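You operate a simulated robot arm through the tools that you are given. There is no shell and no other tool.

The job below is to be done with a simulated robot arm. You get a single attempt, and the scene is never put back.

TASK
Load the narrow stack into the desk printer and run a test print.
Fine: shut the tray and switch the printer off again.

Only the result counts: the job must be done as asked and must still hold three seconds after the hand-in. Knocking over, shifting, dropping, spilling or breaking anything else fails it.

THE ROBOT
A 6-joint arm with a four-finger gripper, fixed in place. Base frame: the origin is at the foot of the arm, x ahead of it, y to its left, z up; the work surface is at about z = 0.9. Lengths are in m, angles in degrees, forces in N, time in s.
With the tool pointing down near the work surface it reaches from about 0.56 to 0.88 m from the base axis. Its first joint turns from -166.0 to 166.0 degrees. Payload 3.43 kg.
The tool frame sits at the grasp point between the pads (the TCP): z along the fingers, y along the line on which they close. The tips reach 0.03 m beyond it. Largest opening 0.12 m; the body of the gripper starts 0.085 m behind the TCP.
Orientation is that of the tool frame in the base frame, as a unit quaternion [w, x, y, z]. With the fingers straight down and closing along the base's y, the tool's x points along the base's -x, its y along +y and its z along -z.

THE INTERFACE
- The arm moves only by the tool arm_command. Its argument "moves" is text: rows parted by semicolons, each of 7 numbers parted by spaces: the turn, a rotation vector about the tool's x, y, z in units of 4 degrees (1.0 is 4 degrees), then the shift along the tool's x, y, z in units of 25 mm (1.0 is 25 mm), then the opening in per cent of the stroke, from 0 (shut) to 100 (fully open). In form: ax ay az dx dy dz grip; .... A call has 1 to 20 rows; each row shifts and turns the commanded pose from where the row before left it, along the tool's axes as they then stand. A call with a number of a shift or a turn outside -1 to 1 is refused whole. Each row takes 0.2 s and may step no farther than 0.05 m and 8.6 degrees from the row before; otherwise, or with a gripper value out of range, the whole call is refused. Where a pose cannot be reached the arm comes as near as it can. A force on the tool above 40 N (or 10 N above the force at the start of the call, whichever is more), or a blocked arm, ends the call early, and 0.2 s more pass. The fingers move at their own pace and stop on an object; they squeeze with about 35 N. The grip force told is the motor's: it shows also when the fingers shut on nothing. Time passes only in rows, and 0.2 s behind the last, so rows that do not move let the fingers close. The reply holds the time, the measured pose of the TCP, the force on the tool along the base axes, the opening and the grip force, in the units named above and with some noise, with the torque about the TCP (base axes, N m) and any sound that the robot's microphone picked up.
- Cameras (640 x 400 px; columns grow to the right, rows downward): "scene" is fixed at [0.0419, 0.4956, 1.7518]; the picture's right is [-0.62, -0.78, 0.00], its down [-0.50, 0.40, -0.77] and it looks along [0.60, -0.48, -0.63] (base axes); focal length 345 px, centre (320, 200). "wrist" rides on the gripper at [0.071, -0.017, -0.121] in the tool frame; the picture's right is [0.23, 0.97, 0.00], its down [-0.81, 0.19, -0.55] and it looks along [-0.54, 0.13, 0.83] (tool axes); focal length 275 px, centre (320, 200). There is no depth. A picture from a camera that has moved, and an enlarged one, comes with that camera's place and axes in the base frame and with its lens. The place of the scene camera against the robot may be out by one fixed shift of up to 0.018 m in any direction.
- snapshot(camera): a new picture of that camera. No time passes.
- slide_trunk(by): slides the trunk up (or, below 0, down) by that many m; the arm rides with it, the base frame stays. It gives what a move gives, with no picture.
- inspect(camera, box): a new picture of the part [left, top, right, bottom] of that camera's present view, enlarged. No time passes.
- job_done(): hands the job in; it is judged then, once.

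Places have to be worked out from the pictures, the camera data and where the tool is seen. Open the gripper and draw the arm clear of the work before you hand the job in, unless the task says otherwise.

The tools are called after "Call:" as name(argument=value, ...) on one line, values as JSON. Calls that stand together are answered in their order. arm_command: Moves the arm, as the interface text tells. Its arguments: {"type":"object","properties":{"moves":{"type":"string"}},"required":["moves"]} The other tools are called the same way: slide_trunk (by) slides the trunk up or down; snapshot (camera) takes a picture; inspect (camera, box) takes an enlarged picture of a part of a camera's view; job_done () hands the job in.

At the start:

```text
time: 0.0
tcp_pos: [0.4601, -0.2968, 1.3956]
tcp_rot: [0.0, -0.001, 1.0, 0.0]
force: [0.7, 0.1, 0.0]
moment: [0.0, -0.03, 0.0]
grip_width: 0.1199
grasp_force: 0.1
trunk travel left (down, up): [-0.325, 0.215]
```

scene: 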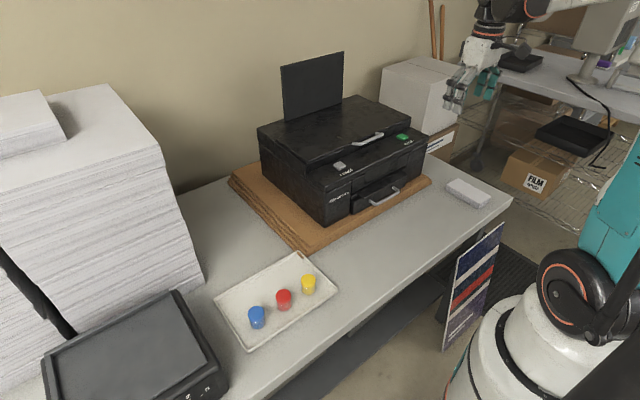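
wrist: 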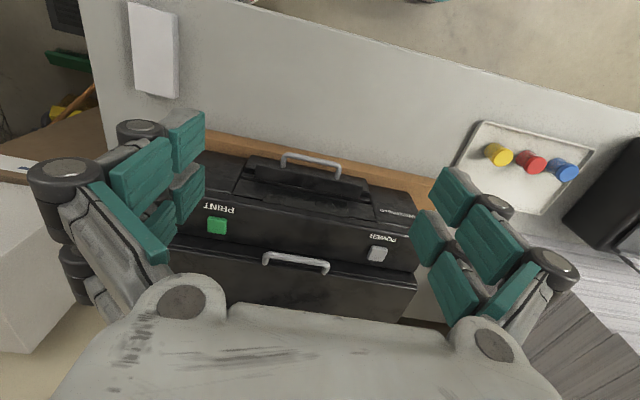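

I'll start by looking closely at the printer and the narrow white stack on the desk to locate the buttons, the handles and the paper.

Call:
inspect(camera="scene", box=[220, 40, 440, 260])

Call:
inspect(camera="scene", box=[400, 140, 520, 230])

Call:
inspect(camera="wrist", box=[160, 120, 440, 320])

Call:
inspect(camera="wrist", box=[80, 0, 240, 110])

```text
1.82 times, centred on (330, 150) of scene
camera zoom: at [0.0419, 0.4956, 1.7518], right [-0.62, -0.78, 0.0], down [-0.5, 0.4, -0.77], along [0.6, -0.48, -0.63], focal length 627 px, centre (302, 291)
```

zoom: 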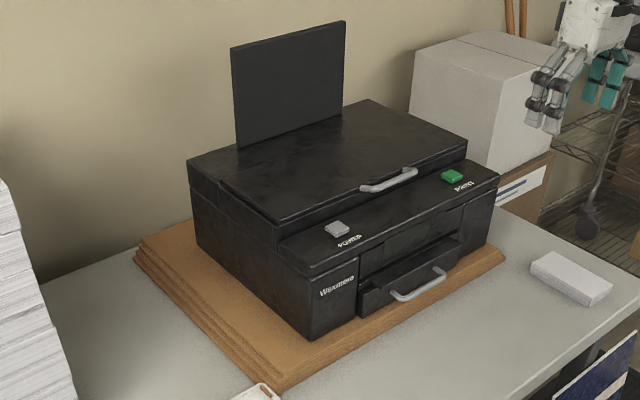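

```text
4.44 times, centred on (460, 185) of scene
camera zoom: at [0.0419, 0.4956, 1.7518], right [-0.62, -0.78, 0.0], down [-0.5, 0.4, -0.77], along [0.6, -0.48, -0.63], focal length 1534 px, centre (-302, 267)
```

zoom: 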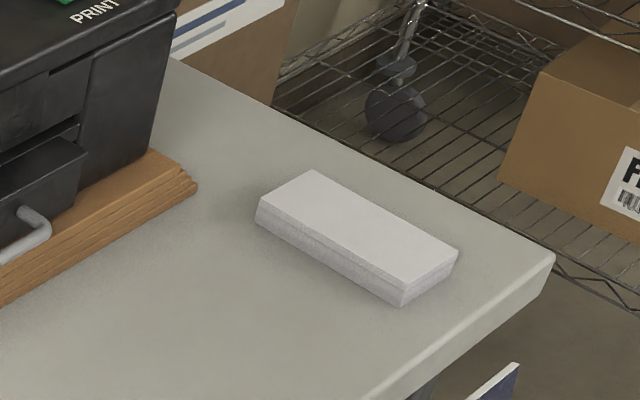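

```text
2.00 times, centred on (300, 220) of wrist
camera zoom: at [0.3881, -0.3126, 1.5158], right [-0.23, 0.97, 0.0], down [0.81, 0.19, 0.55], along [0.54, 0.13, -0.83], focal length 551 px, centre (360, 160)
```

zoom: 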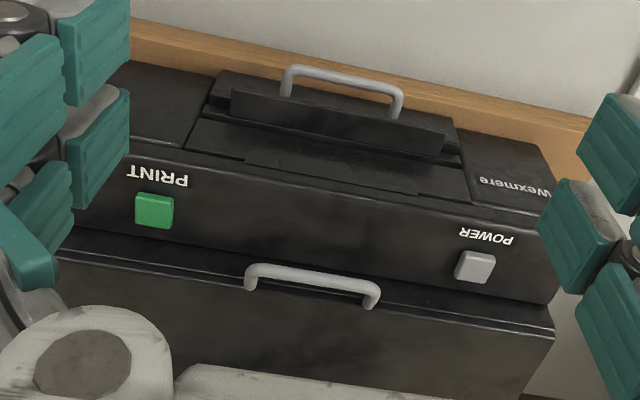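

```text
3.64 times, centred on (160, 55) of wrist
camera zoom: at [0.3881, -0.3126, 1.5158], right [-0.23, 0.97, 0.0], down [0.81, 0.19, 0.55], along [0.54, 0.13, -0.83], focal length 1001 px, centre (902, 727)
```

zoom: 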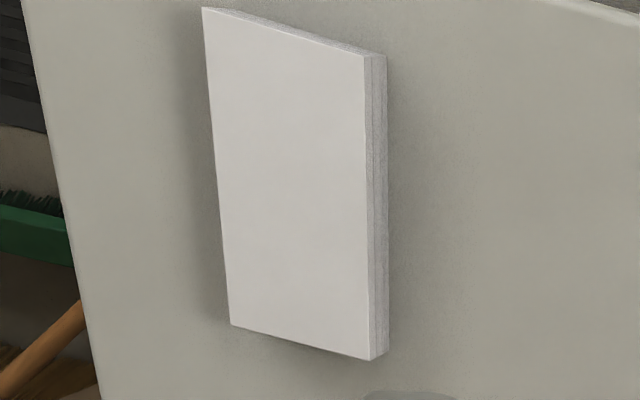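

The tray handle triangulates to about (0.65, -0.27, 0.97). POWER is at about (0.73, -0.12, 1.13), PRINT at about (0.73, -0.42, 1.13), and the small stack is centred near (0.52, -0.61) with its top at about 0.923. The air below the gripper is clear, so I'll lower the trunk for a closer look at the tray.

Call:
slide_trunk(by=-0.18)

Call:
snapshot(camera="wrist")

Call:
inspect(camera="wrist", box=[160, 60, 480, 260])

Call:
snapshot(camera="scene")

```text
time: 2.0
tcp_pos: [0.4603, -0.2965, 1.2156]
tcp_rot: [0.0, 0.0, 1.0, -0.001]
force: [0.2, -0.2, 0.4]
moment: [0.02, 0.03, -0.03]
grip_width: 0.12
grasp_force: 0.1
trunk travel left (down, up): [-0.145, 0.395]
```

```text
taken
camera wrist: at [0.388, -0.3126, 1.336], right [-0.23, 0.97, 0.0], down [0.81, 0.19, 0.55], along [0.54, 0.13, -0.83], focal length 275 px, centre (320, 200)
```

wrist: 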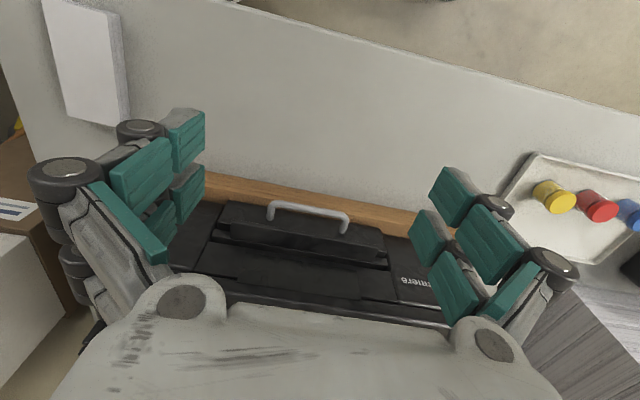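

```text
2.00 times, centred on (320, 160) of wrist
camera zoom: at [0.388, -0.3126, 1.336], right [-0.23, 0.97, 0.0], down [0.81, 0.19, 0.55], along [0.54, 0.13, -0.83], focal length 551 px, centre (320, 280)
```

zoom: 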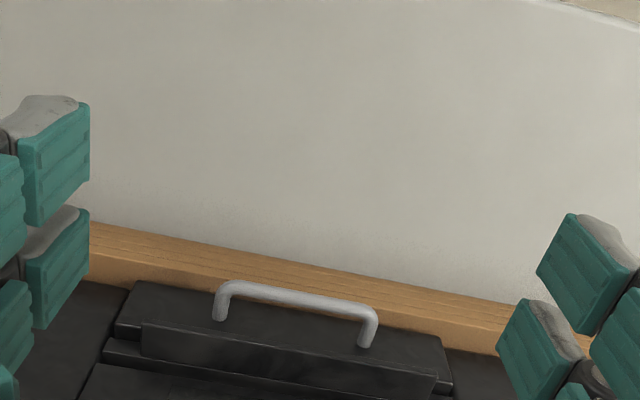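

```text
taken
```

scene: 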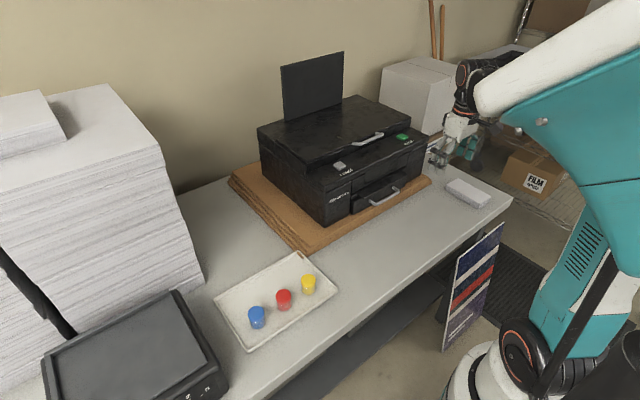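

The handle bar triangulates to x≈0.637, z≈0.984 and y from -0.33 to -0.21, with about 0.03 m of gap behind it. I'll tilt the tool 16° forward, narrow the fingers, and come up in front of and above the handle for a better look.

Call:
arm_command(moves="0 -1 0 0 0 0 40; 0 -1 0 0 0 0 40; 0 -1 0 0 0 0 40; 0 -1 0 0 0 0 40; 0 0 0 -0.626 0.151 0.926 40; 0 0 0 -0.626 0.151 0.926 40; 0 0 0 -0.626 0.151 0.926 40; 0 0 0 -0.626 0.151 0.926 40; 0 0 0 -0.626 0.151 0.926 40; 0 0 0 -0.626 0.151 0.926 40")

Call:
snapshot(camera="wrist")

Call:
snapshot(camera="scene")

```text
time: 4.2
tcp_pos: [0.5905, -0.2732, 1.1077]
tcp_rot: [0.14, 0.0, 0.99, 0.0]
force: [-0.6, 0.2, 0.2]
moment: [-0.01, 0.03, 0.02]
grip_width: 0.048
grasp_force: 0.0
trunk travel left (down, up): [-0.145, 0.395]
```

```text
taken
camera wrist: at [0.4879, -0.2895, 1.2028], right [-0.22, 0.97, -0.06], down [0.63, 0.19, 0.75], along [0.75, 0.13, -0.65], focal length 275 px, centre (320, 200)
```

wrist: 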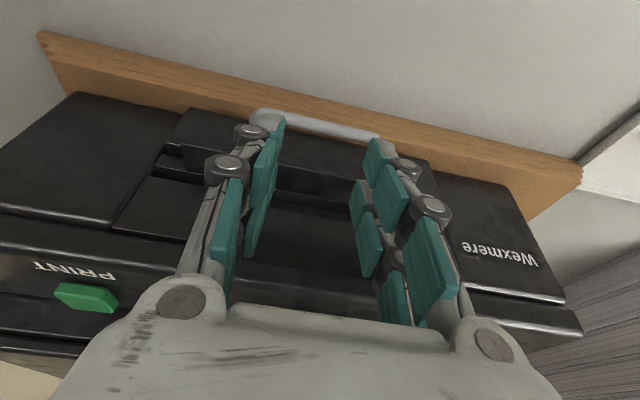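

```text
taken
```

scene: 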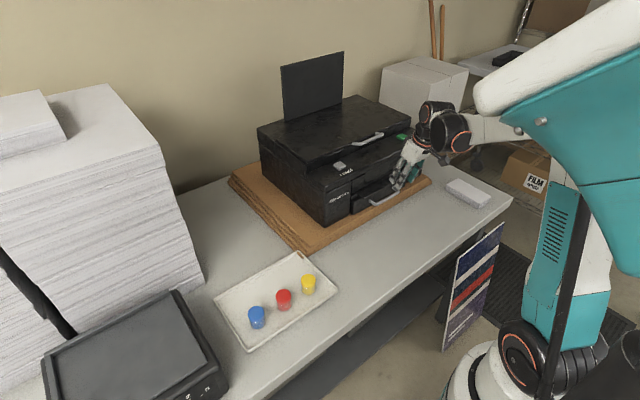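

The tilt is as intended and the bar shows between and behind the fingertips. I'll zoom in to pin down where the bar is.

Call:
inspect(camera="wrist", box=[220, 70, 440, 210])

Call:
inspect(camera="scene", box=[330, 120, 450, 220])

```text
2.86 times, centred on (330, 140) of wrist
camera zoom: at [0.4879, -0.2895, 1.2028], right [-0.22, 0.97, -0.06], down [0.63, 0.19, 0.75], along [0.75, 0.13, -0.65], focal length 786 px, centre (291, 371)
```

zoom: 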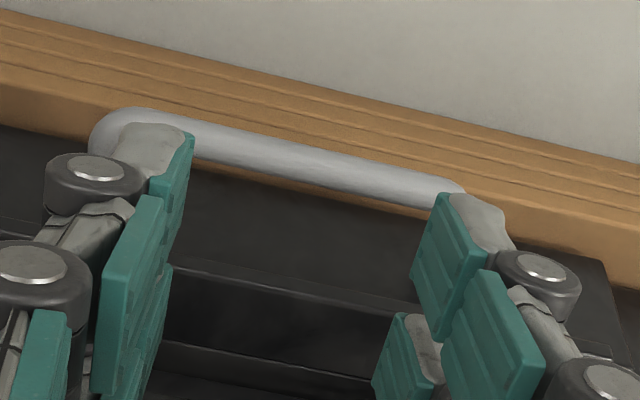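

```text
4.00 times, centred on (390, 170) of scene
camera zoom: at [0.0419, 0.4956, 1.7518], right [-0.62, -0.78, 0.0], down [-0.5, 0.4, -0.77], along [0.6, -0.48, -0.63], focal length 1380 px, centre (40, 320)
```

zoom: 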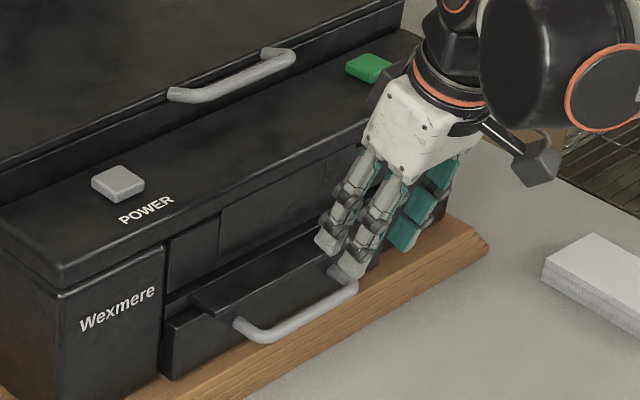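

The gripper looks like it may have two links side by side on each jaw, so I'll check its real width before working near the handle.

Call:
inspect(camera="wrist", box=[150, 90, 500, 330])

Call:
inspect(camera="scene", box=[390, 100, 460, 200])

```text
1.67 times, centred on (325, 210) of wrist
camera zoom: at [0.4879, -0.2895, 1.2028], right [-0.22, 0.97, -0.06], down [0.63, 0.19, 0.75], along [0.75, 0.13, -0.65], focal length 459 px, centre (312, 183)
```

zoom: 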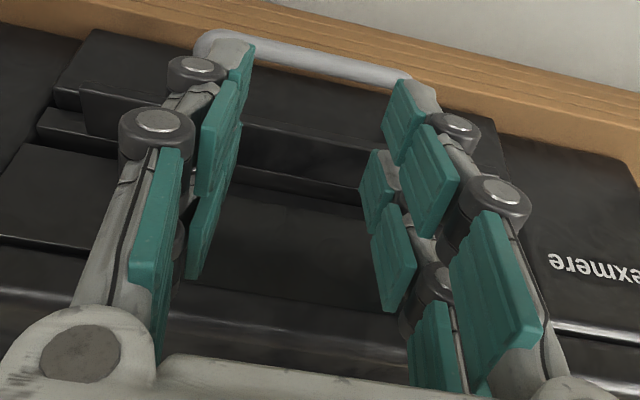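

```text
4.00 times, centred on (425, 150) of scene
camera zoom: at [0.0419, 0.4956, 1.7518], right [-0.62, -0.78, 0.0], down [-0.5, 0.4, -0.77], along [0.6, -0.48, -0.63], focal length 1380 px, centre (-100, 400)
```

zoom: 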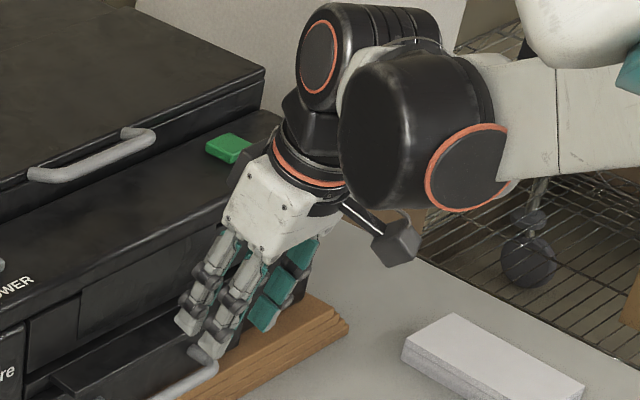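

The visible hand is wider than its stated finger width, so the safest grip is with the jaws closing across the bar, meaning the tool yawed 90° and tilted about 30°. I'll back off from the printer, tilt further and begin the yaw.

Call:
arm_command(moves="0 -0.875 0 0.77 0 -0.22 40; 0 -0.875 0 0.77 0 -0.22 40; 0 -0.875 0 0.77 0 -0.22 40; 0 -0.875 0 0.77 0 -0.22 40; 0 0 1 0 0 0 40; 0 0 1 0 0 0 40; 0 0 1 0 0 0 40; 0 0 1 0 0 0 40; 0 0 1 0 0 0 40; 0 0 1 0 0 0 40; 0 0 1 0 0 0 40; 0 0 1 0 0 0 40; 0 0 1 0 0 0 40; 0 0 1 0 0 0 40; 0 0 1 0 0 0 40")

```text
time: 7.4
tcp_pos: [0.5095, -0.2753, 1.1013]
tcp_rot: [0.239, 0.363, 0.895, 0.097]
force: [0.1, 0.3, 0.2]
moment: [0.03, 0.01, 0.02]
grip_width: 0.0484
grasp_force: 0.0
trunk travel left (down, up): [-0.145, 0.395]
```

The yaw is going smoothly with no contact. I'll finish the remaining 46° and look again.

Call:
arm_command(moves="0 0 1 0 0 0 40; 0 0 1 0 0 0 40; 0 0 1 0 0 0 40; 0 0 1 0 0 0 40; 0 0 1 0 0 0 40; 0 0 1 0 0 0 40; 0 0 1 0 0 0 40; 0 0 1 0 0 0 40; 0 0 1 0 0 0 40; 0 0 1 0 0 0 40; 0 0 1 0 0 0 40; 0 0 0.5 0 0 0 40; 0 0 0 0 0 0 40")

Call:
snapshot(camera="wrist")

Call:
snapshot(camera="scene")

```text
time: 10.2
tcp_pos: [0.51, -0.2735, 1.1013]
tcp_rot: [0.183, 0.683, 0.683, 0.183]
force: [0.3, -0.1, -0.2]
moment: [0.03, 0.02, 0.01]
grip_width: 0.0478
grasp_force: 0.0
trunk travel left (down, up): [-0.145, 0.395]
```

```text
taken
camera wrist: at [0.4344, -0.2019, 1.196], right [0.84, 0.23, 0.49], down [-0.11, -0.81, 0.57], along [0.53, -0.54, -0.66], focal length 275 px, centre (320, 200)
```

wrist: 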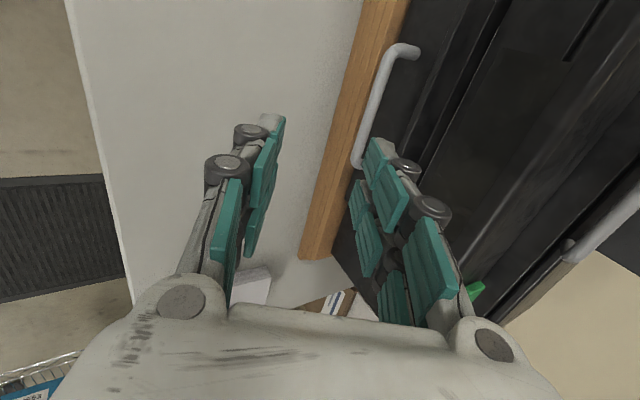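

```text
taken
```

scene: 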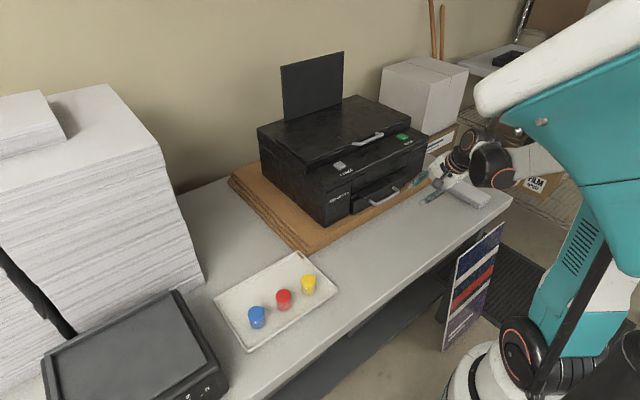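

The orientation is now right, with the jaws closing across the bar. I'll move to a point 6 cm short of the bar along the tool axis with a narrow opening and check alignment.

Call:
arm_command(moves="0 0 0 0.025 0.52 0.91 24; 0 0 0 0.025 0.52 0.91 24; 0 0 0 0.025 0.52 0.91 24; 0 0 0 0.025 0.52 0.91 24; 0 0 0 0 0 0 24")

Call:
snapshot(camera="wrist")

Call:
inspect(camera="wrist", box=[220, 60, 480, 240])

Call:
inspect(camera="scene", box=[330, 120, 470, 220])

```text
time: 11.4
tcp_pos: [0.5999, -0.2719, 1.0475]
tcp_rot: [0.183, 0.683, 0.683, 0.183]
force: [0.7, 1.1, -0.2]
moment: [0.01, 0.07, 0.04]
grip_width: 0.0289
grasp_force: 0.1
trunk travel left (down, up): [-0.145, 0.395]
```

```text
taken
camera wrist: at [0.5243, -0.199, 1.143], right [0.84, 0.23, 0.49], down [-0.11, -0.81, 0.57], along [0.53, -0.54, -0.66], focal length 275 px, centre (320, 200)
```

wrist: 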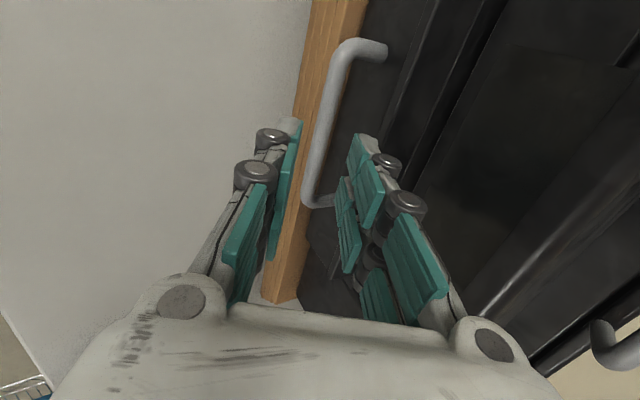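

```text
2.22 times, centred on (350, 150) of wrist
camera zoom: at [0.5243, -0.199, 1.143], right [0.84, 0.23, 0.49], down [-0.11, -0.81, 0.57], along [0.53, -0.54, -0.66], focal length 612 px, centre (253, 311)
```

zoom: 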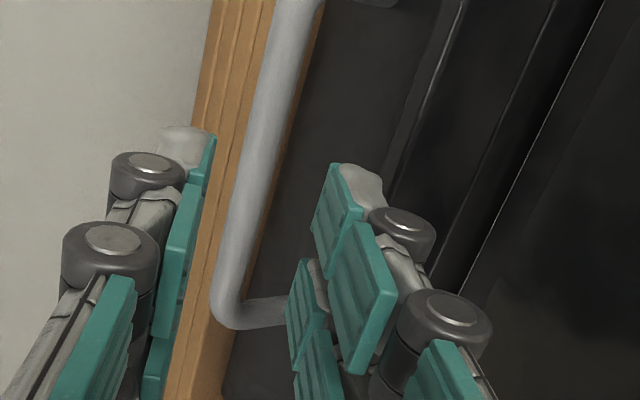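

```text
4.00 times, centred on (400, 170) of scene
camera zoom: at [0.0419, 0.4956, 1.7518], right [-0.62, -0.78, 0.0], down [-0.5, 0.4, -0.77], along [0.6, -0.48, -0.63], focal length 1380 px, centre (0, 320)
```

zoom: 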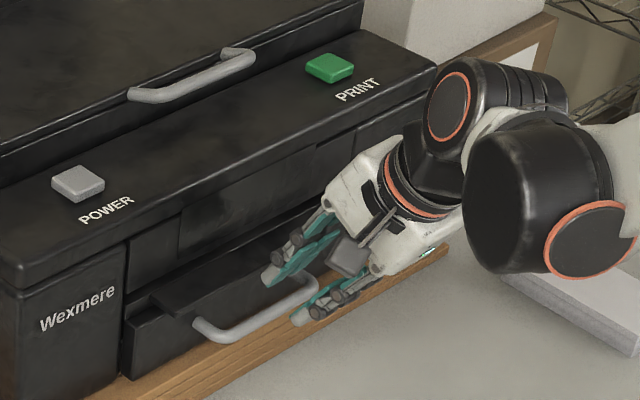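

The bar centre is exactly where I predicted, between the two jaws. I'll advance 6 cm along the tool axis to straddle it.

Call:
arm_command(moves="0 0 0 0 0 0.6 24; 0 0 0 0 0 0.6 24; 0 0 0 0 0 0.6 24; 0 0 0 0 0 0.6 24; 0 0 0 0 0 0 24")

Call:
inspect(camera="wrist", box=[220, 60, 480, 240])

Call:
inspect(camera="scene", box=[330, 120, 470, 220])

```text
time: 12.6
tcp_pos: [0.6316, -0.2714, 0.9948]
tcp_rot: [0.183, 0.683, 0.683, 0.183]
force: [-6.6, -1.2, -3.5]
moment: [0.07, -0.18, -0.02]
grip_width: 0.0246
grasp_force: 0.0
trunk travel left (down, up): [-0.145, 0.395]
```

```text
2.22 times, centred on (350, 150) of wrist
camera zoom: at [0.5546, -0.1988, 1.0898], right [0.84, 0.23, 0.49], down [-0.11, -0.81, 0.57], along [0.53, -0.54, -0.66], focal length 612 px, centre (253, 311)
```

zoom: 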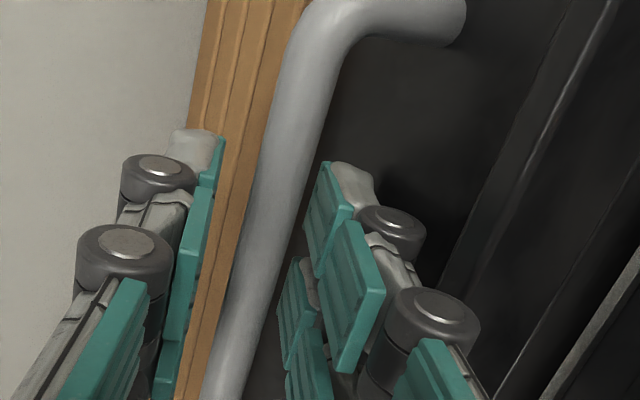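

```text
4.00 times, centred on (400, 170) of scene
camera zoom: at [0.0419, 0.4956, 1.7518], right [-0.62, -0.78, 0.0], down [-0.5, 0.4, -0.77], along [0.6, -0.48, -0.63], focal length 1380 px, centre (0, 320)
```

zoom: 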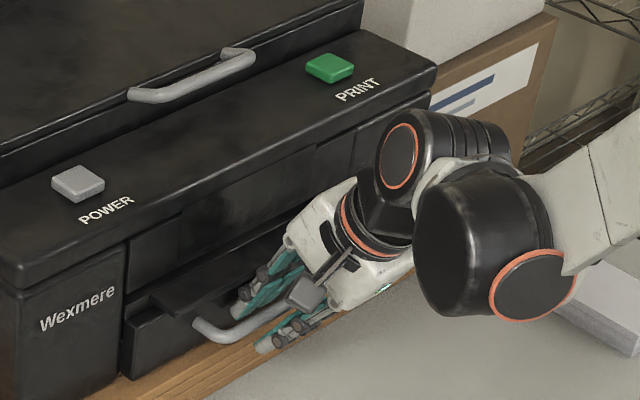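

A small 7 N contact suggests the inner finger is lightly touching the tray front. I'll close on the bar now, which should pull that finger off the front.

Call:
arm_command(moves="0 0 0 0 0 0 12; 0 0 0 0 0 0 0; 0 0 0 0 0 0 0; 0 0 0 0 0 0 0")

Call:
inspect(camera="wrist", box=[220, 60, 480, 240])

```text
time: 13.6
tcp_pos: [0.6319, -0.2705, 0.9945]
tcp_rot: [0.183, 0.683, 0.683, 0.184]
force: [1.9, 1.8, 2.4]
moment: [-0.48, -0.02, 1.16]
grip_width: 0.0113
grasp_force: 44.1
trunk travel left (down, up): [-0.145, 0.395]
```

```text
2.22 times, centred on (350, 150) of wrist
camera zoom: at [0.5552, -0.1981, 1.09], right [0.84, 0.23, 0.49], down [-0.11, -0.81, 0.57], along [0.53, -0.54, -0.66], focal length 612 px, centre (253, 311)
```

zoom: 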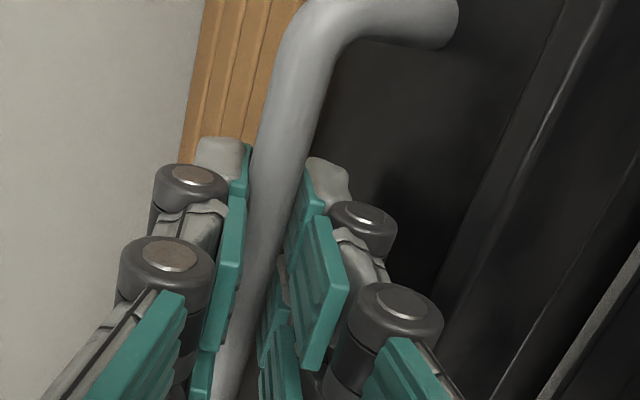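

The bar is gripped (11.3 mm, 44 N). I'll pull the tray straight out along -x gently and watch the force.

Call:
arm_command(moves="0 0 0 0 -0.26 -0.15 0; 0 0 0 0 -0.26 -0.15 0; 0 0 0 0 -0.26 -0.15 0; 0 0 0 0 -0.26 -0.15 0; 0 0 0 0 0 0 0")

Call:
snapshot(camera="scene")

```text
time: 14.8
tcp_pos: [0.6016, -0.2701, 0.9952]
tcp_rot: [0.183, 0.683, 0.683, 0.183]
force: [-0.2, 6.1, -14.0]
moment: [-0.86, 0.06, 0.86]
grip_width: 0.0111
grasp_force: 44.7
trunk travel left (down, up): [-0.145, 0.395]
```

```text
taken
```

scene: 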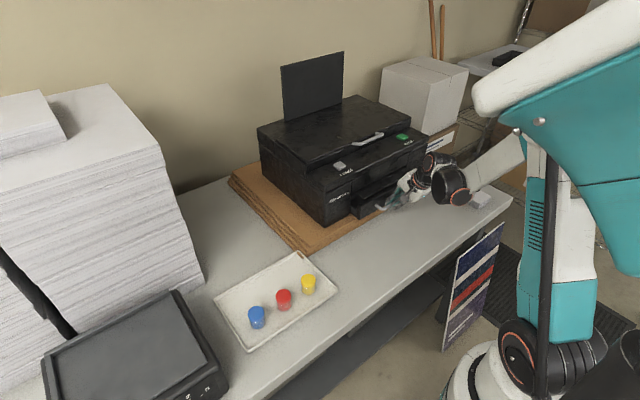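

The tray slides out with the bar, and there's a small downward and sideways load on the tool. I'll keep pulling with slight corrections for it.

Call:
arm_command(moves="0 0 0 0.016 -0.354 -0.186 0; 0 0 0 0.016 -0.354 -0.186 0; 0 0 0 0.016 -0.354 -0.186 0; 0 0 0 0.016 -0.354 -0.186 0; 0 0 0 0 0 0 0")

Call:
snapshot(camera="wrist")

```text
time: 16.0
tcp_pos: [0.5595, -0.2701, 0.9945]
tcp_rot: [0.182, 0.684, 0.682, 0.183]
force: [-1.0, -5.0, -11.4]
moment: [-0.49, 0.09, 1.17]
grip_width: 0.011
grasp_force: 44.9
trunk travel left (down, up): [-0.145, 0.395]
```

```text
taken
camera wrist: at [0.4846, -0.1979, 1.0901], right [0.84, 0.23, 0.49], down [-0.11, -0.81, 0.58], along [0.53, -0.54, -0.66], focal length 275 px, centre (320, 200)
```

wrist: 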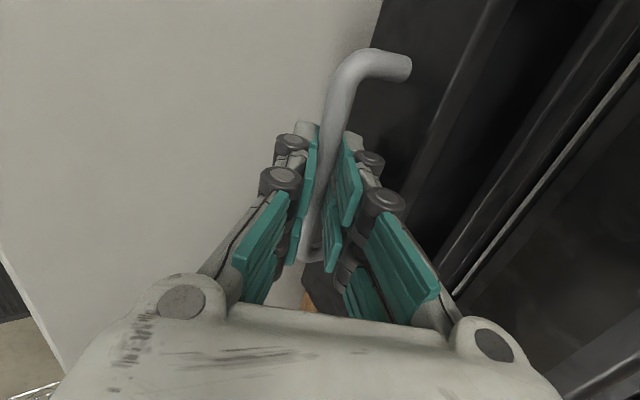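

The tray is about 7 cm out, moving freely and with low load. I'll keep pulling.

Call:
arm_command(moves="0 0 0 -0.01 -0.354 -0.18 0; 0 0 0 -0.01 -0.354 -0.18 0; 0 0 0 0 -0.354 -0.18 0; 0 0 0 0 -0.354 -0.18 0; 0 0 0 0 0 0 0")

Call:
snapshot(camera="wrist")

Call:
snapshot(camera="scene")

```text
time: 17.2
tcp_pos: [0.5195, -0.2697, 0.9936]
tcp_rot: [0.185, 0.683, 0.682, 0.183]
force: [1.2, -9.2, 38.2]
moment: [-0.52, -0.23, 1.21]
grip_width: 0.0112
grasp_force: 44.7
trunk travel left (down, up): [-0.145, 0.395]
```

```text
taken
camera wrist: at [0.4441, -0.1979, 1.0897], right [0.84, 0.23, 0.49], down [-0.11, -0.81, 0.57], along [0.53, -0.54, -0.66], focal length 275 px, centre (320, 200)
```

wrist: 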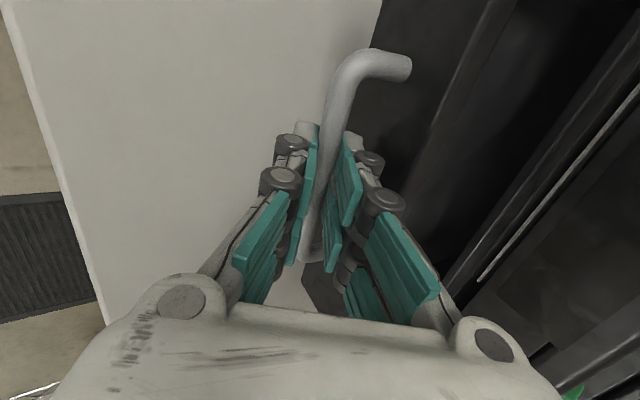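

```text
taken
```

scene: 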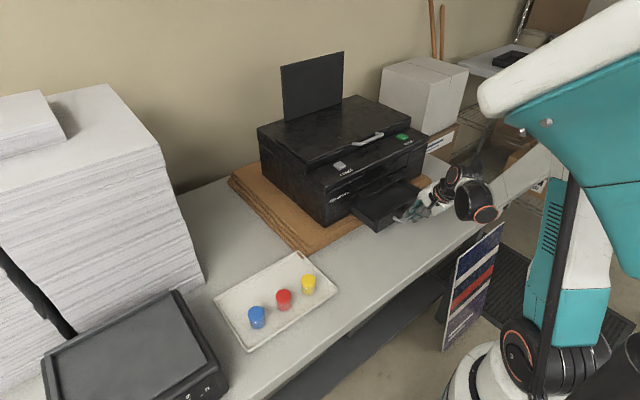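

The tray is about 11 cm out, and my downward correction overshot (38 N upward reaction). I'll relieve that by raising 1.5 mm and then inspect how far the tray is open.

Call:
arm_command(moves="0 0 0 -0.02 0.03 -0.052 0; 0 0 0 0 0 0 0")

Call:
inspect(camera="scene", box=[330, 120, 470, 240])

```text
time: 17.8
tcp_pos: [0.5196, -0.2706, 0.9944]
tcp_rot: [0.184, 0.683, 0.683, 0.182]
force: [-0.2, -5.5, 23.2]
moment: [-1.34, -0.19, 0.68]
grip_width: 0.011
grasp_force: 44.4
trunk travel left (down, up): [-0.145, 0.395]
```

```text
3.33 times, centred on (400, 180) of scene
camera zoom: at [0.0419, 0.4956, 1.7518], right [-0.62, -0.78, 0.0], down [-0.5, 0.4, -0.77], along [0.6, -0.48, -0.63], focal length 1150 px, centre (53, 267)
```

zoom: 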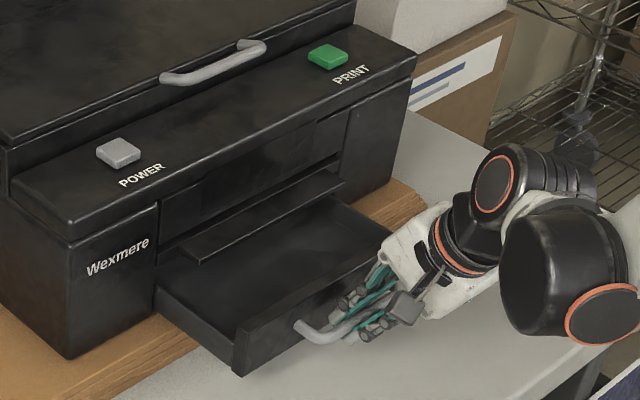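

The open tray box is visible, with an output shelf above it. I'll pull a few more centimetres to make room for the 0.15 m stack, watching for an end stop.

Call:
arm_command(moves="0 0 0 -0.01 -0.34 -0.22 0; 0 0 0 -0.01 -0.343 -0.205 0; 0 0 0 0 -0.346 -0.2 0; 0 0 0 0 0 0 0")

Call:
inspect(camera="scene", box=[330, 120, 470, 240])

```text
time: 18.8
tcp_pos: [0.4909, -0.2706, 0.9951]
tcp_rot: [0.184, 0.683, 0.683, 0.182]
force: [0.7, 2.3, 24.7]
moment: [-0.39, -0.14, 1.23]
grip_width: 0.011
grasp_force: 44.9
trunk travel left (down, up): [-0.145, 0.395]
```

```text
3.33 times, centred on (400, 180) of scene
camera zoom: at [0.0419, 0.4956, 1.7518], right [-0.62, -0.78, 0.0], down [-0.5, 0.4, -0.77], along [0.6, -0.48, -0.63], focal length 1150 px, centre (53, 267)
```

zoom: 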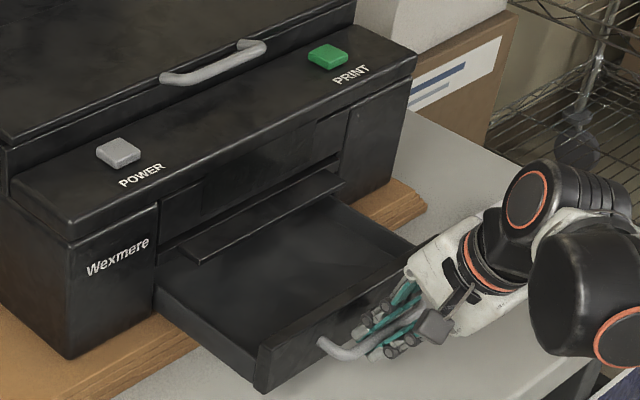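

It's still sliding freely, about 14 cm out. Two more centimetres.

Call:
arm_command(moves="0 0 0 0 -0.336 -0.217 0; 0 0 0 0 -0.336 -0.217 0; 0 0 0 0 -0.346 -0.2 0; 0 0 0 0 0 0 0")

Call:
inspect(camera="scene", box=[330, 120, 470, 240])

Call:
snapshot(camera="wrist")

```text
time: 19.8
tcp_pos: [0.4626, -0.2705, 0.9949]
tcp_rot: [0.183, 0.683, 0.683, 0.183]
force: [-1.5, 9.5, -22.3]
moment: [-0.78, 0.06, 0.86]
grip_width: 0.0109
grasp_force: 44.4
trunk travel left (down, up): [-0.145, 0.395]
```

```text
3.33 times, centred on (400, 180) of scene
camera zoom: at [0.0419, 0.4956, 1.7518], right [-0.62, -0.78, 0.0], down [-0.5, 0.4, -0.77], along [0.6, -0.48, -0.63], focal length 1150 px, centre (53, 267)
```

zoom: 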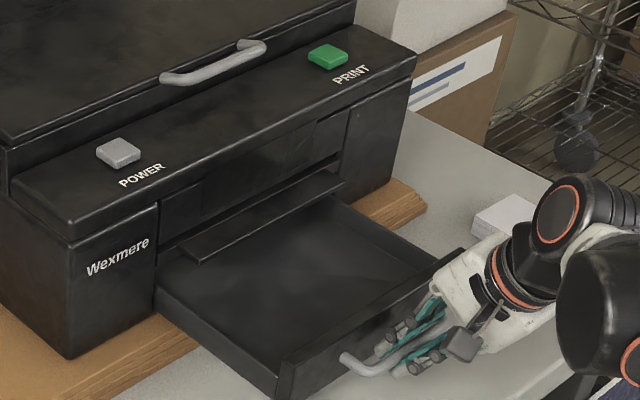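

```text
taken
camera wrist: at [0.3873, -0.1981, 1.0902], right [0.84, 0.23, 0.48], down [-0.11, -0.81, 0.57], along [0.53, -0.54, -0.66], focal length 275 px, centre (320, 200)
```

wrist: 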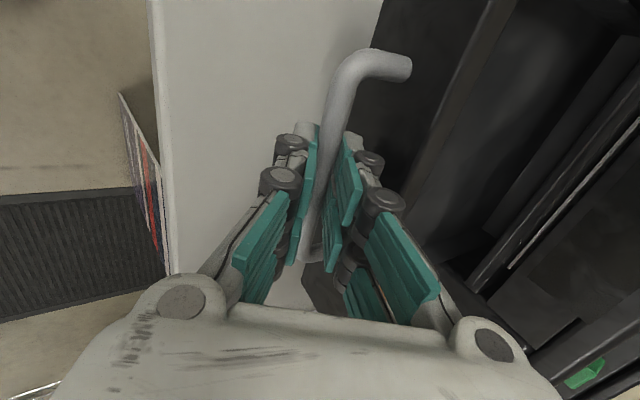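

The tray is now about 17 cm out, with its front face at x≈0.51 and spanning y from -0.41 to -0.15. That leaves enough room to lay the stack crosswise. I'll release the bar and back off along the tool axis.

Call:
arm_command(moves="0 0 0 0 0 0 12; 0 0 0 0 0 0 22; 0 0 0 0 0 0 22; 0 0 0 0 0 -0.4 22; 0 0 0 0 0 -0.6 22; 0 0 0 0 0 -0.8 22; 0 0 0 0 0 -1 30; 0 0 0 0 0 -1 40; 0 0 0 0 0 0 40")

Call:
snapshot(camera="wrist")

Call:
snapshot(camera="scene")

```text
time: 21.8
tcp_pos: [0.4158, -0.2741, 1.0797]
tcp_rot: [0.184, 0.684, 0.682, 0.183]
force: [-0.3, -0.6, -0.6]
moment: [-0.02, -0.01, -0.04]
grip_width: 0.048
grasp_force: 0.1
trunk travel left (down, up): [-0.145, 0.395]
```

```text
taken
camera wrist: at [0.3402, -0.2025, 1.1749], right [0.84, 0.23, 0.49], down [-0.11, -0.81, 0.57], along [0.53, -0.54, -0.66], focal length 275 px, centre (320, 200)
```

wrist: 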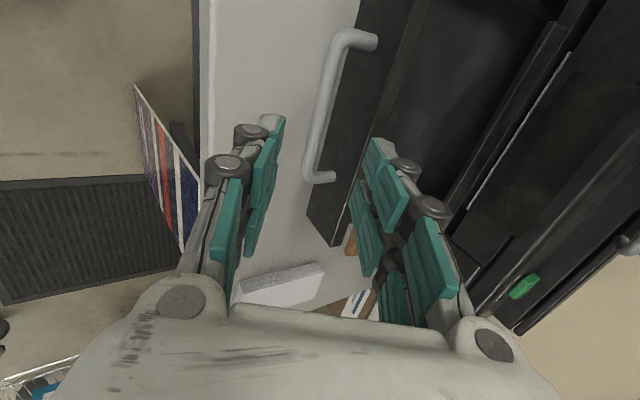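

```text
taken
```

scene: 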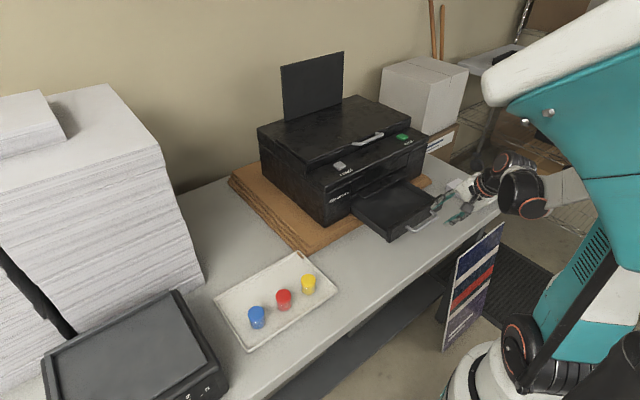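

The tray stays open and nothing else has shifted. I'll rise 12 cm and begin turning the tool back for the paper stack.

Call:
arm_command(moves="0 0 0 0 0.48 -0.83 50; 0 0 0 0 0.48 -0.83 60; 0 0 0 0 0.48 -0.83 70; 0 0 0 0 0.48 -0.83 80; 0 0 0 0 0.48 -0.83 90; 0 0 -1 0 0 0 96; 0 0 -1 0 0 0 96; 0 0 -1 0 0 0 96; 0 0 -1 0 0 0 96; 0 0 -1 0 0 0 96; 0 0 -1 0 0 0 96; 0 0 -1 0 0 0 96; 0 0 -1 0 0 0 96; 0 0 -1 0 0 0 96; 0 0 -1 0 0 0 96; 0 0 -1 0 0 0 96; 0 0 -1 0 0 0 96; 0 0 -1 0 0 0 96; 0 0 -1 0 0 0 96; 0 0 -1 0 0 0 96")

Call:
arm_command(moves="0 0 -1 0 0 0 96; 0 0 -1 0 0 0 96; 0 0 -1 0 0 0 96; 0 0 -1 0 0 0 96; 0 0 -1 0 0 0 96; 0 0 -1 0 0 0 96; 0 0 -1 0 0 0 96; 0 0 -0.5 0 0 0 96; 0 1 0 0 0 0 96; 0 1 0 0 0 0 96; 0 1 0 0 0 0 96; 0 1 0 0 0 0 96; 0 1 0 0 0 0 96; 0 1 0 0 0 0 96; 0 1 0 0 0 0 96; 0 0.5 0 0 0 0 96; 0 0 0 0 0 0 96")

Call:
snapshot(camera="wrist")

```text
time: 22.8
tcp_pos: [0.4592, -0.3181, 1.1678]
tcp_rot: [0.183, 0.683, 0.683, 0.183]
force: [0.5, 0.8, -0.1]
moment: [-0.02, 0.0, -0.02]
grip_width: 0.096
grasp_force: 0.0
trunk travel left (down, up): [-0.145, 0.395]
stopped in row 4: the arm was blocked; the commanded pose is now the measured one
```

```text
time: 26.4
tcp_pos: [0.459, -0.3174, 1.1695]
tcp_rot: [-0.001, 0.434, 0.866, 0.249]
force: [-0.4, 0.3, -0.4]
moment: [-0.01, -0.01, -0.05]
grip_width: 0.1149
grasp_force: 0.0
trunk travel left (down, up): [-0.145, 0.395]
```

```text
taken
camera wrist: at [0.3741, -0.3235, 1.281], right [0.59, 0.66, 0.47], down [0.53, -0.75, 0.39], along [0.61, 0.02, -0.79], focal length 275 px, centre (320, 200)
```

wrist: 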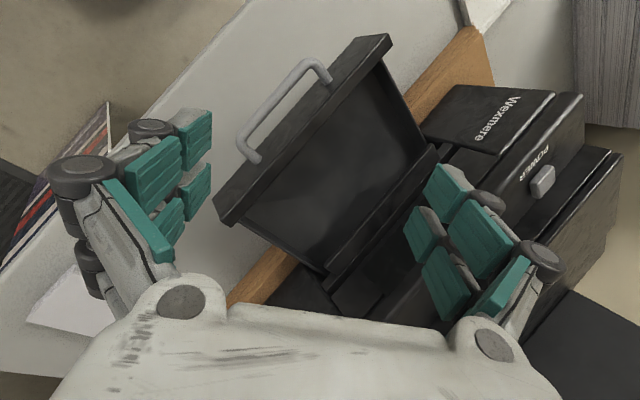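

The first call stopped at a reach limit and the second ran from there, leaving the tool clear of everything but oddly oriented. From the quaternion I need a 60° turn about tool axis (0.498, 0, -0.868) to point straight down again, so I'll do that now.

Call:
arm_command(moves="0.498 0 -0.868 0 0 0 96; 0.498 0 -0.868 0 0 0 96; 0.498 0 -0.868 0 0 0 96; 0.498 0 -0.868 0 0 0 96; 0.498 0 -0.868 0 0 0 96; 0.498 0 -0.868 0 0 0 96; 0.498 0 -0.868 0 0 0 96; 0.498 0 -0.868 0 0 0 96; 0.498 0 -0.868 0 0 0 96; 0.498 0 -0.868 0 0 0 96; 0.498 0 -0.868 0 0 0 96; 0.498 0 -0.868 0 0 0 96; 0.498 0 -0.868 0 0 0 96; 0.498 0 -0.868 0 0 0 96; 0.498 0 -0.868 0 0 0 96; 0 0 0 0 0 0 96")

Call:
snapshot(camera="wrist")

```text
time: 29.8
tcp_pos: [0.4599, -0.3173, 1.1681]
tcp_rot: [0.001, -0.002, 1.0, 0.001]
force: [1.0, -0.1, 0.5]
moment: [-0.03, 0.03, 0.03]
grip_width: 0.1156
grasp_force: 0.1
trunk travel left (down, up): [-0.145, 0.395]
```

```text
taken
camera wrist: at [0.3869, -0.3336, 1.2875], right [-0.23, 0.97, 0.0], down [0.81, 0.19, 0.55], along [0.54, 0.13, -0.83], focal length 275 px, centre (320, 200)
```

wrist: 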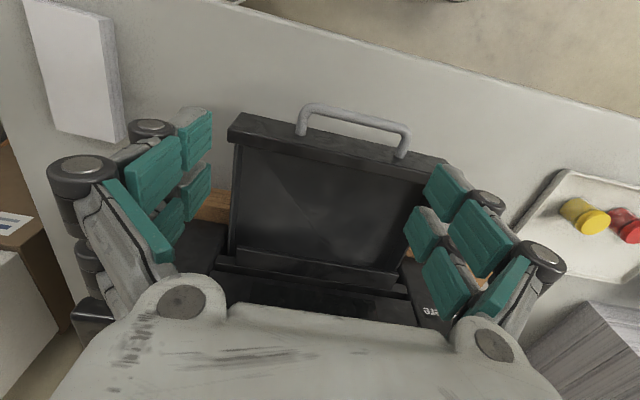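

The tool points straight down again. I'll zoom in on the tray from here to measure its interior.

Call:
inspect(camera="wrist", box=[190, 80, 470, 320])

Call:
inspect(camera="scene", box=[330, 150, 450, 250])

```text
1.67 times, centred on (330, 200) of wrist
camera zoom: at [0.3869, -0.3336, 1.2875], right [-0.23, 0.97, 0.0], down [0.81, 0.19, 0.55], along [0.54, 0.13, -0.83], focal length 459 px, centre (303, 200)
```

zoom: 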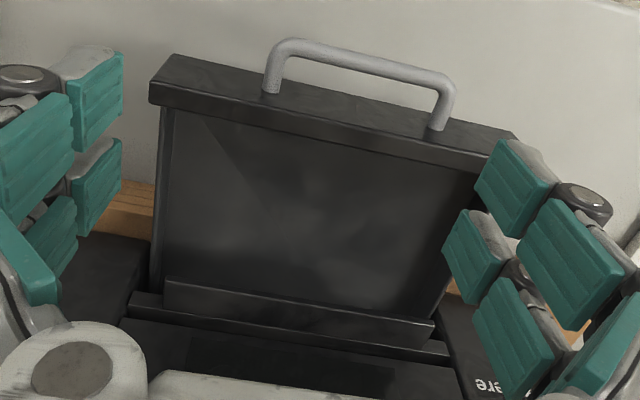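

```text
4.00 times, centred on (390, 200) of scene
camera zoom: at [0.0419, 0.4956, 1.7518], right [-0.62, -0.78, 0.0], down [-0.5, 0.4, -0.77], along [0.6, -0.48, -0.63], focal length 1380 px, centre (40, 200)
```

zoom: 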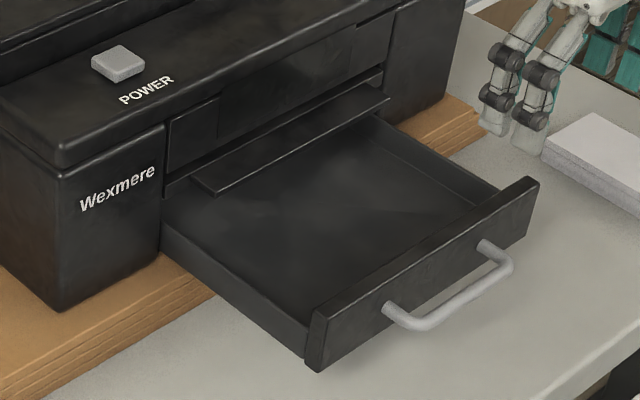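

The interior measures about x 0.52 to 0.655 under open sky, y -0.39 to -0.155, with the floor at z≈0.96 and the front wall top at about 1.01. I'll now move above the paper stack.

Call:
arm_command(moves="0 0 0 -0.205 -0.97 0.227 96; 0 0 0 -0.205 -0.97 0.227 96; 0 0 0 -0.205 -0.97 0.227 96; 0 0 0 -0.205 -0.97 0.227 96; 0 0 0 -0.205 -0.97 0.227 96; 0 0 0 -0.205 -0.97 0.227 96; 0 0 0 -0.205 -0.97 0.227 96; 0 0 0 -0.205 -0.97 0.227 96; 0 0 0 -0.205 -0.97 0.227 96; 0 0 0 -0.205 -0.97 0.227 96; 0 0 0 -0.205 -0.97 0.227 96; 0 0 0 -0.205 -0.97 0.227 96; 0 0 0 0 0 0 96")

Call:
snapshot(camera="wrist")

Call:
inspect(camera="scene", box=[400, 110, 520, 230])

```text
time: 32.5
tcp_pos: [0.521, -0.6072, 1.0984]
tcp_rot: [0.001, -0.001, 1.0, 0.002]
force: [-0.3, -0.5, -0.4]
moment: [0.01, -0.01, 0.02]
grip_width: 0.1153
grasp_force: 0.0
trunk travel left (down, up): [-0.145, 0.395]
```

```text
taken
camera wrist: at [0.4487, -0.6238, 1.219], right [-0.23, 0.97, 0.0], down [0.81, 0.19, 0.55], along [0.54, 0.13, -0.83], focal length 275 px, centre (320, 200)
```

wrist: 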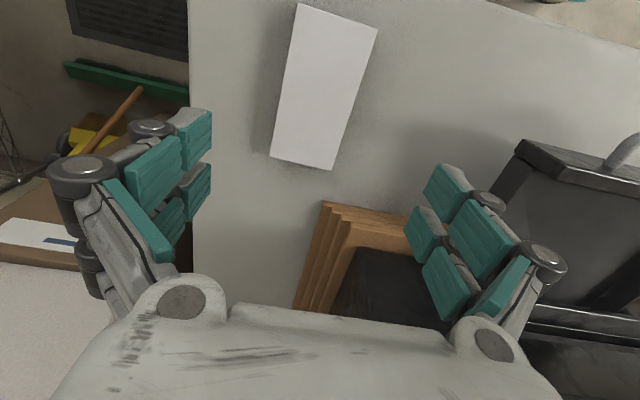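

```text
3.33 times, centred on (460, 170) of scene
camera zoom: at [0.0419, 0.4956, 1.7518], right [-0.62, -0.78, 0.0], down [-0.5, 0.4, -0.77], along [0.6, -0.48, -0.63], focal length 1150 px, centre (-147, 300)
```

zoom: 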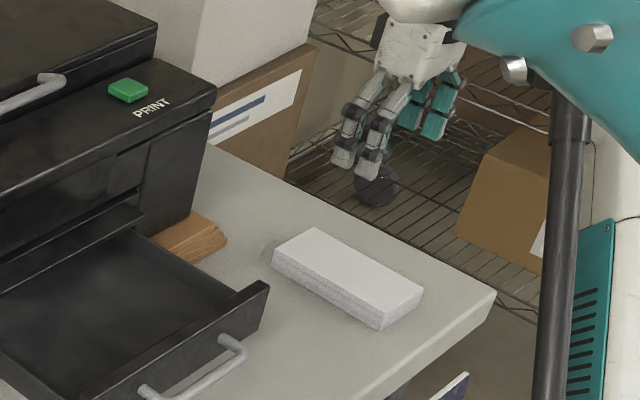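

The stack's centre works out to (0.520, -0.609) with a yaw of about -1.4°. I'll descend over it with open fingers until the tips are just above the desk.

Call:
arm_command(moves="0 0 0.35 0.03 -0.07 0.9 96; 0 0 0 0 0 0.9 96; 0 0 0 0 0 0.9 96; 0 0 0 0 0 0.9 96; 0 0 0 0 0 0.9 96; 0 0 0 0 0 0.9 96; 0 0 0 0 0 0.6 96; 0 0 0 0 0 0.3 96; 0 0 0 0 0 0.1 96; 0 0 0 0 0 0 96")

Call:
snapshot(camera="wrist")

Call:
inspect(camera="scene", box=[400, 130, 520, 230])

```text
time: 34.8
tcp_pos: [0.5179, -0.6083, 0.9379]
tcp_rot: [0.0, 0.012, 1.0, 0.001]
force: [0.5, 0.2, 0.0]
moment: [0.0, 0.03, 0.03]
grip_width: 0.1151
grasp_force: 0.1
trunk travel left (down, up): [-0.145, 0.395]
```

```text
taken
camera wrist: at [0.4461, -0.6233, 1.0582], right [-0.21, 0.98, 0.0], down [0.81, 0.17, 0.55], along [0.54, 0.12, -0.83], focal length 275 px, centre (320, 200)
```

wrist: 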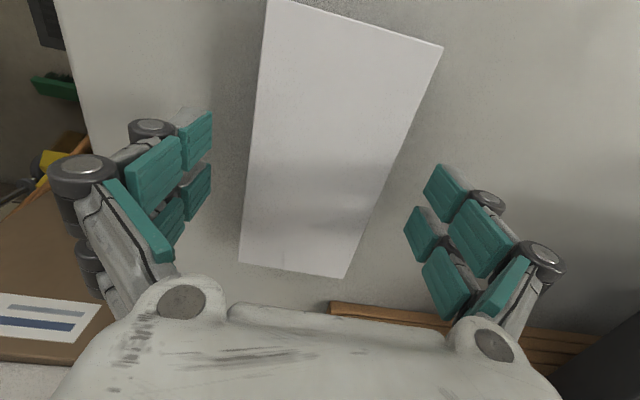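

```text
4.00 times, centred on (460, 180) of scene
camera zoom: at [0.0419, 0.4956, 1.7518], right [-0.62, -0.78, 0.0], down [-0.5, 0.4, -0.77], along [0.6, -0.48, -0.63], focal length 1380 px, centre (-240, 280)
```

zoom: 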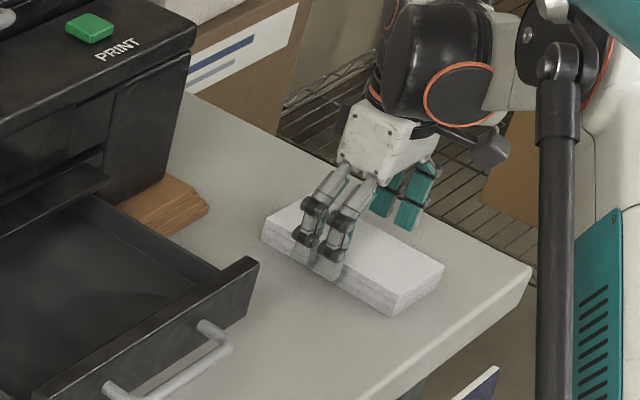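

The jaws straddle the stack with no contact. I'll go 4 mm lower and close.

Call:
arm_command(moves="0 0 0 -0.08 0 0.16 96; 0 0 0 0 0 0 80; 0 0 0 0 0 0 70; 0 0 0 0 0 0 62; 0 0 0 0 0 0 40; 0 0 0 0 0 0 40; 0 0 0 0 0 0 40")

Call:
snapshot(camera="wrist")

```text
time: 36.4
tcp_pos: [0.5207, -0.6087, 0.9344]
tcp_rot: [0.001, 0.011, 1.0, 0.001]
force: [-0.1, -2.1, 1.9]
moment: [-0.07, 0.09, 0.03]
grip_width: 0.0752
grasp_force: 35.0
trunk travel left (down, up): [-0.145, 0.395]
```

```text
taken
camera wrist: at [0.448, -0.623, 1.0548], right [-0.21, 0.98, 0.0], down [0.81, 0.17, 0.55], along [0.54, 0.12, -0.83], focal length 275 px, centre (320, 200)
```

wrist: 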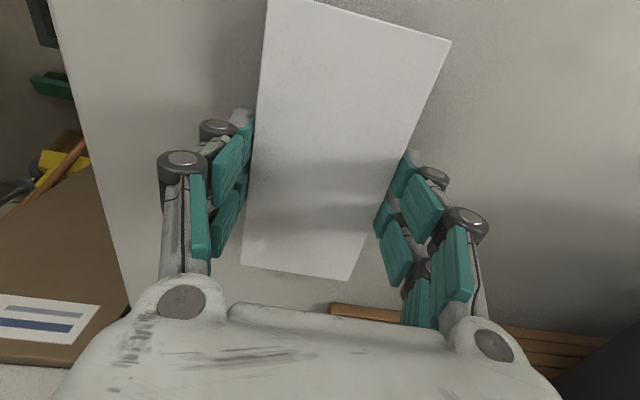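

Gripped at 75 mm with 35 N. I'll lift it slowly and check the hold.

Call:
arm_command(moves="0 0 0 0 0 -0.3 30; 0 0 0 0 0 -0.5 30; 0 0 0 0 0 -0.8 30; 0 0 0 0 0 -0.8 30; 0 0 0 0 0 -0.8 30; 0 0 0 0 0 -0.8 30; 0 0 0 0 0 -0.8 30; 0 0 0 0 0 -0.8 30; 0 0 0 0 0 0 30")

Call:
snapshot(camera="scene")

Call:
snapshot(camera="wrist")

```text
time: 38.4
tcp_pos: [0.5227, -0.6085, 1.075]
tcp_rot: [0.001, 0.012, 1.0, 0.001]
force: [0.2, -0.9, -2.8]
moment: [0.01, -0.01, 0.0]
grip_width: 0.0748
grasp_force: 34.8
trunk travel left (down, up): [-0.145, 0.395]
```

```text
taken
```

scene: 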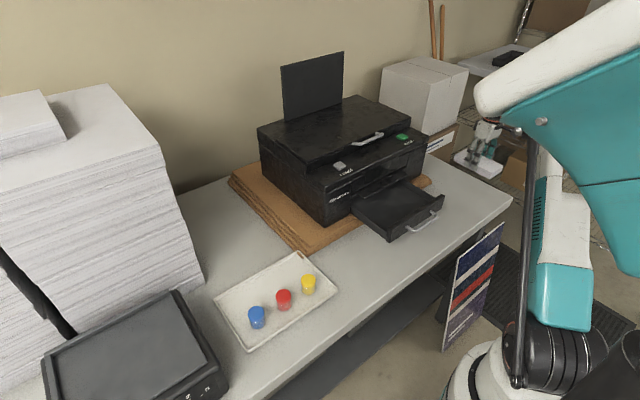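

```text
taken
camera wrist: at [0.4489, -0.6244, 1.1939], right [-0.21, 0.98, 0.0], down [0.81, 0.17, 0.55], along [0.54, 0.12, -0.83], focal length 275 px, centre (320, 200)
```

wrist: 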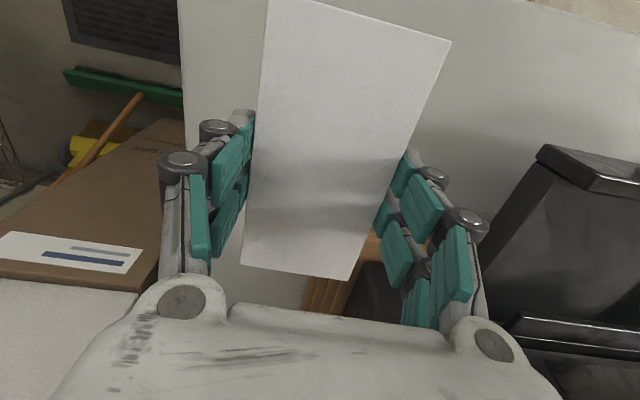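

The stack is held firmly. I'll move it toward the tray a bit, then rotate the tool about the vertical so the stack's length lies along y.

Call:
arm_command(moves="0 0 0 0 0.8 -0.4 30; 0 0 0 0 0.8 -0.4 30; 0 0 0 0 0.8 -0.4 30; 0 0 0 0 0.8 -0.4 30; 0 0 1 0 0 0 30; 0 0 1 0 0 0 30; 0 0 1 0 0 0 30; 0 0 1 0 0 0 30; 0 0 1 0 0 0 30; 0 0 1 0 0 0 30; 0 0 1 0 0 0 30; 0 0 1 0 0 0 30; 0 0 1 0 0 0 30; 0 0 1 0 0 0 30; 0 0 0 0 0 0 30")

```text
time: 41.5
tcp_pos: [0.523, -0.5282, 1.1155]
tcp_rot: [0.0, 0.353, 0.935, 0.001]
force: [-0.3, -0.2, -2.4]
moment: [-0.02, 0.0, 0.02]
grip_width: 0.0749
grasp_force: 34.9
trunk travel left (down, up): [-0.145, 0.395]
```

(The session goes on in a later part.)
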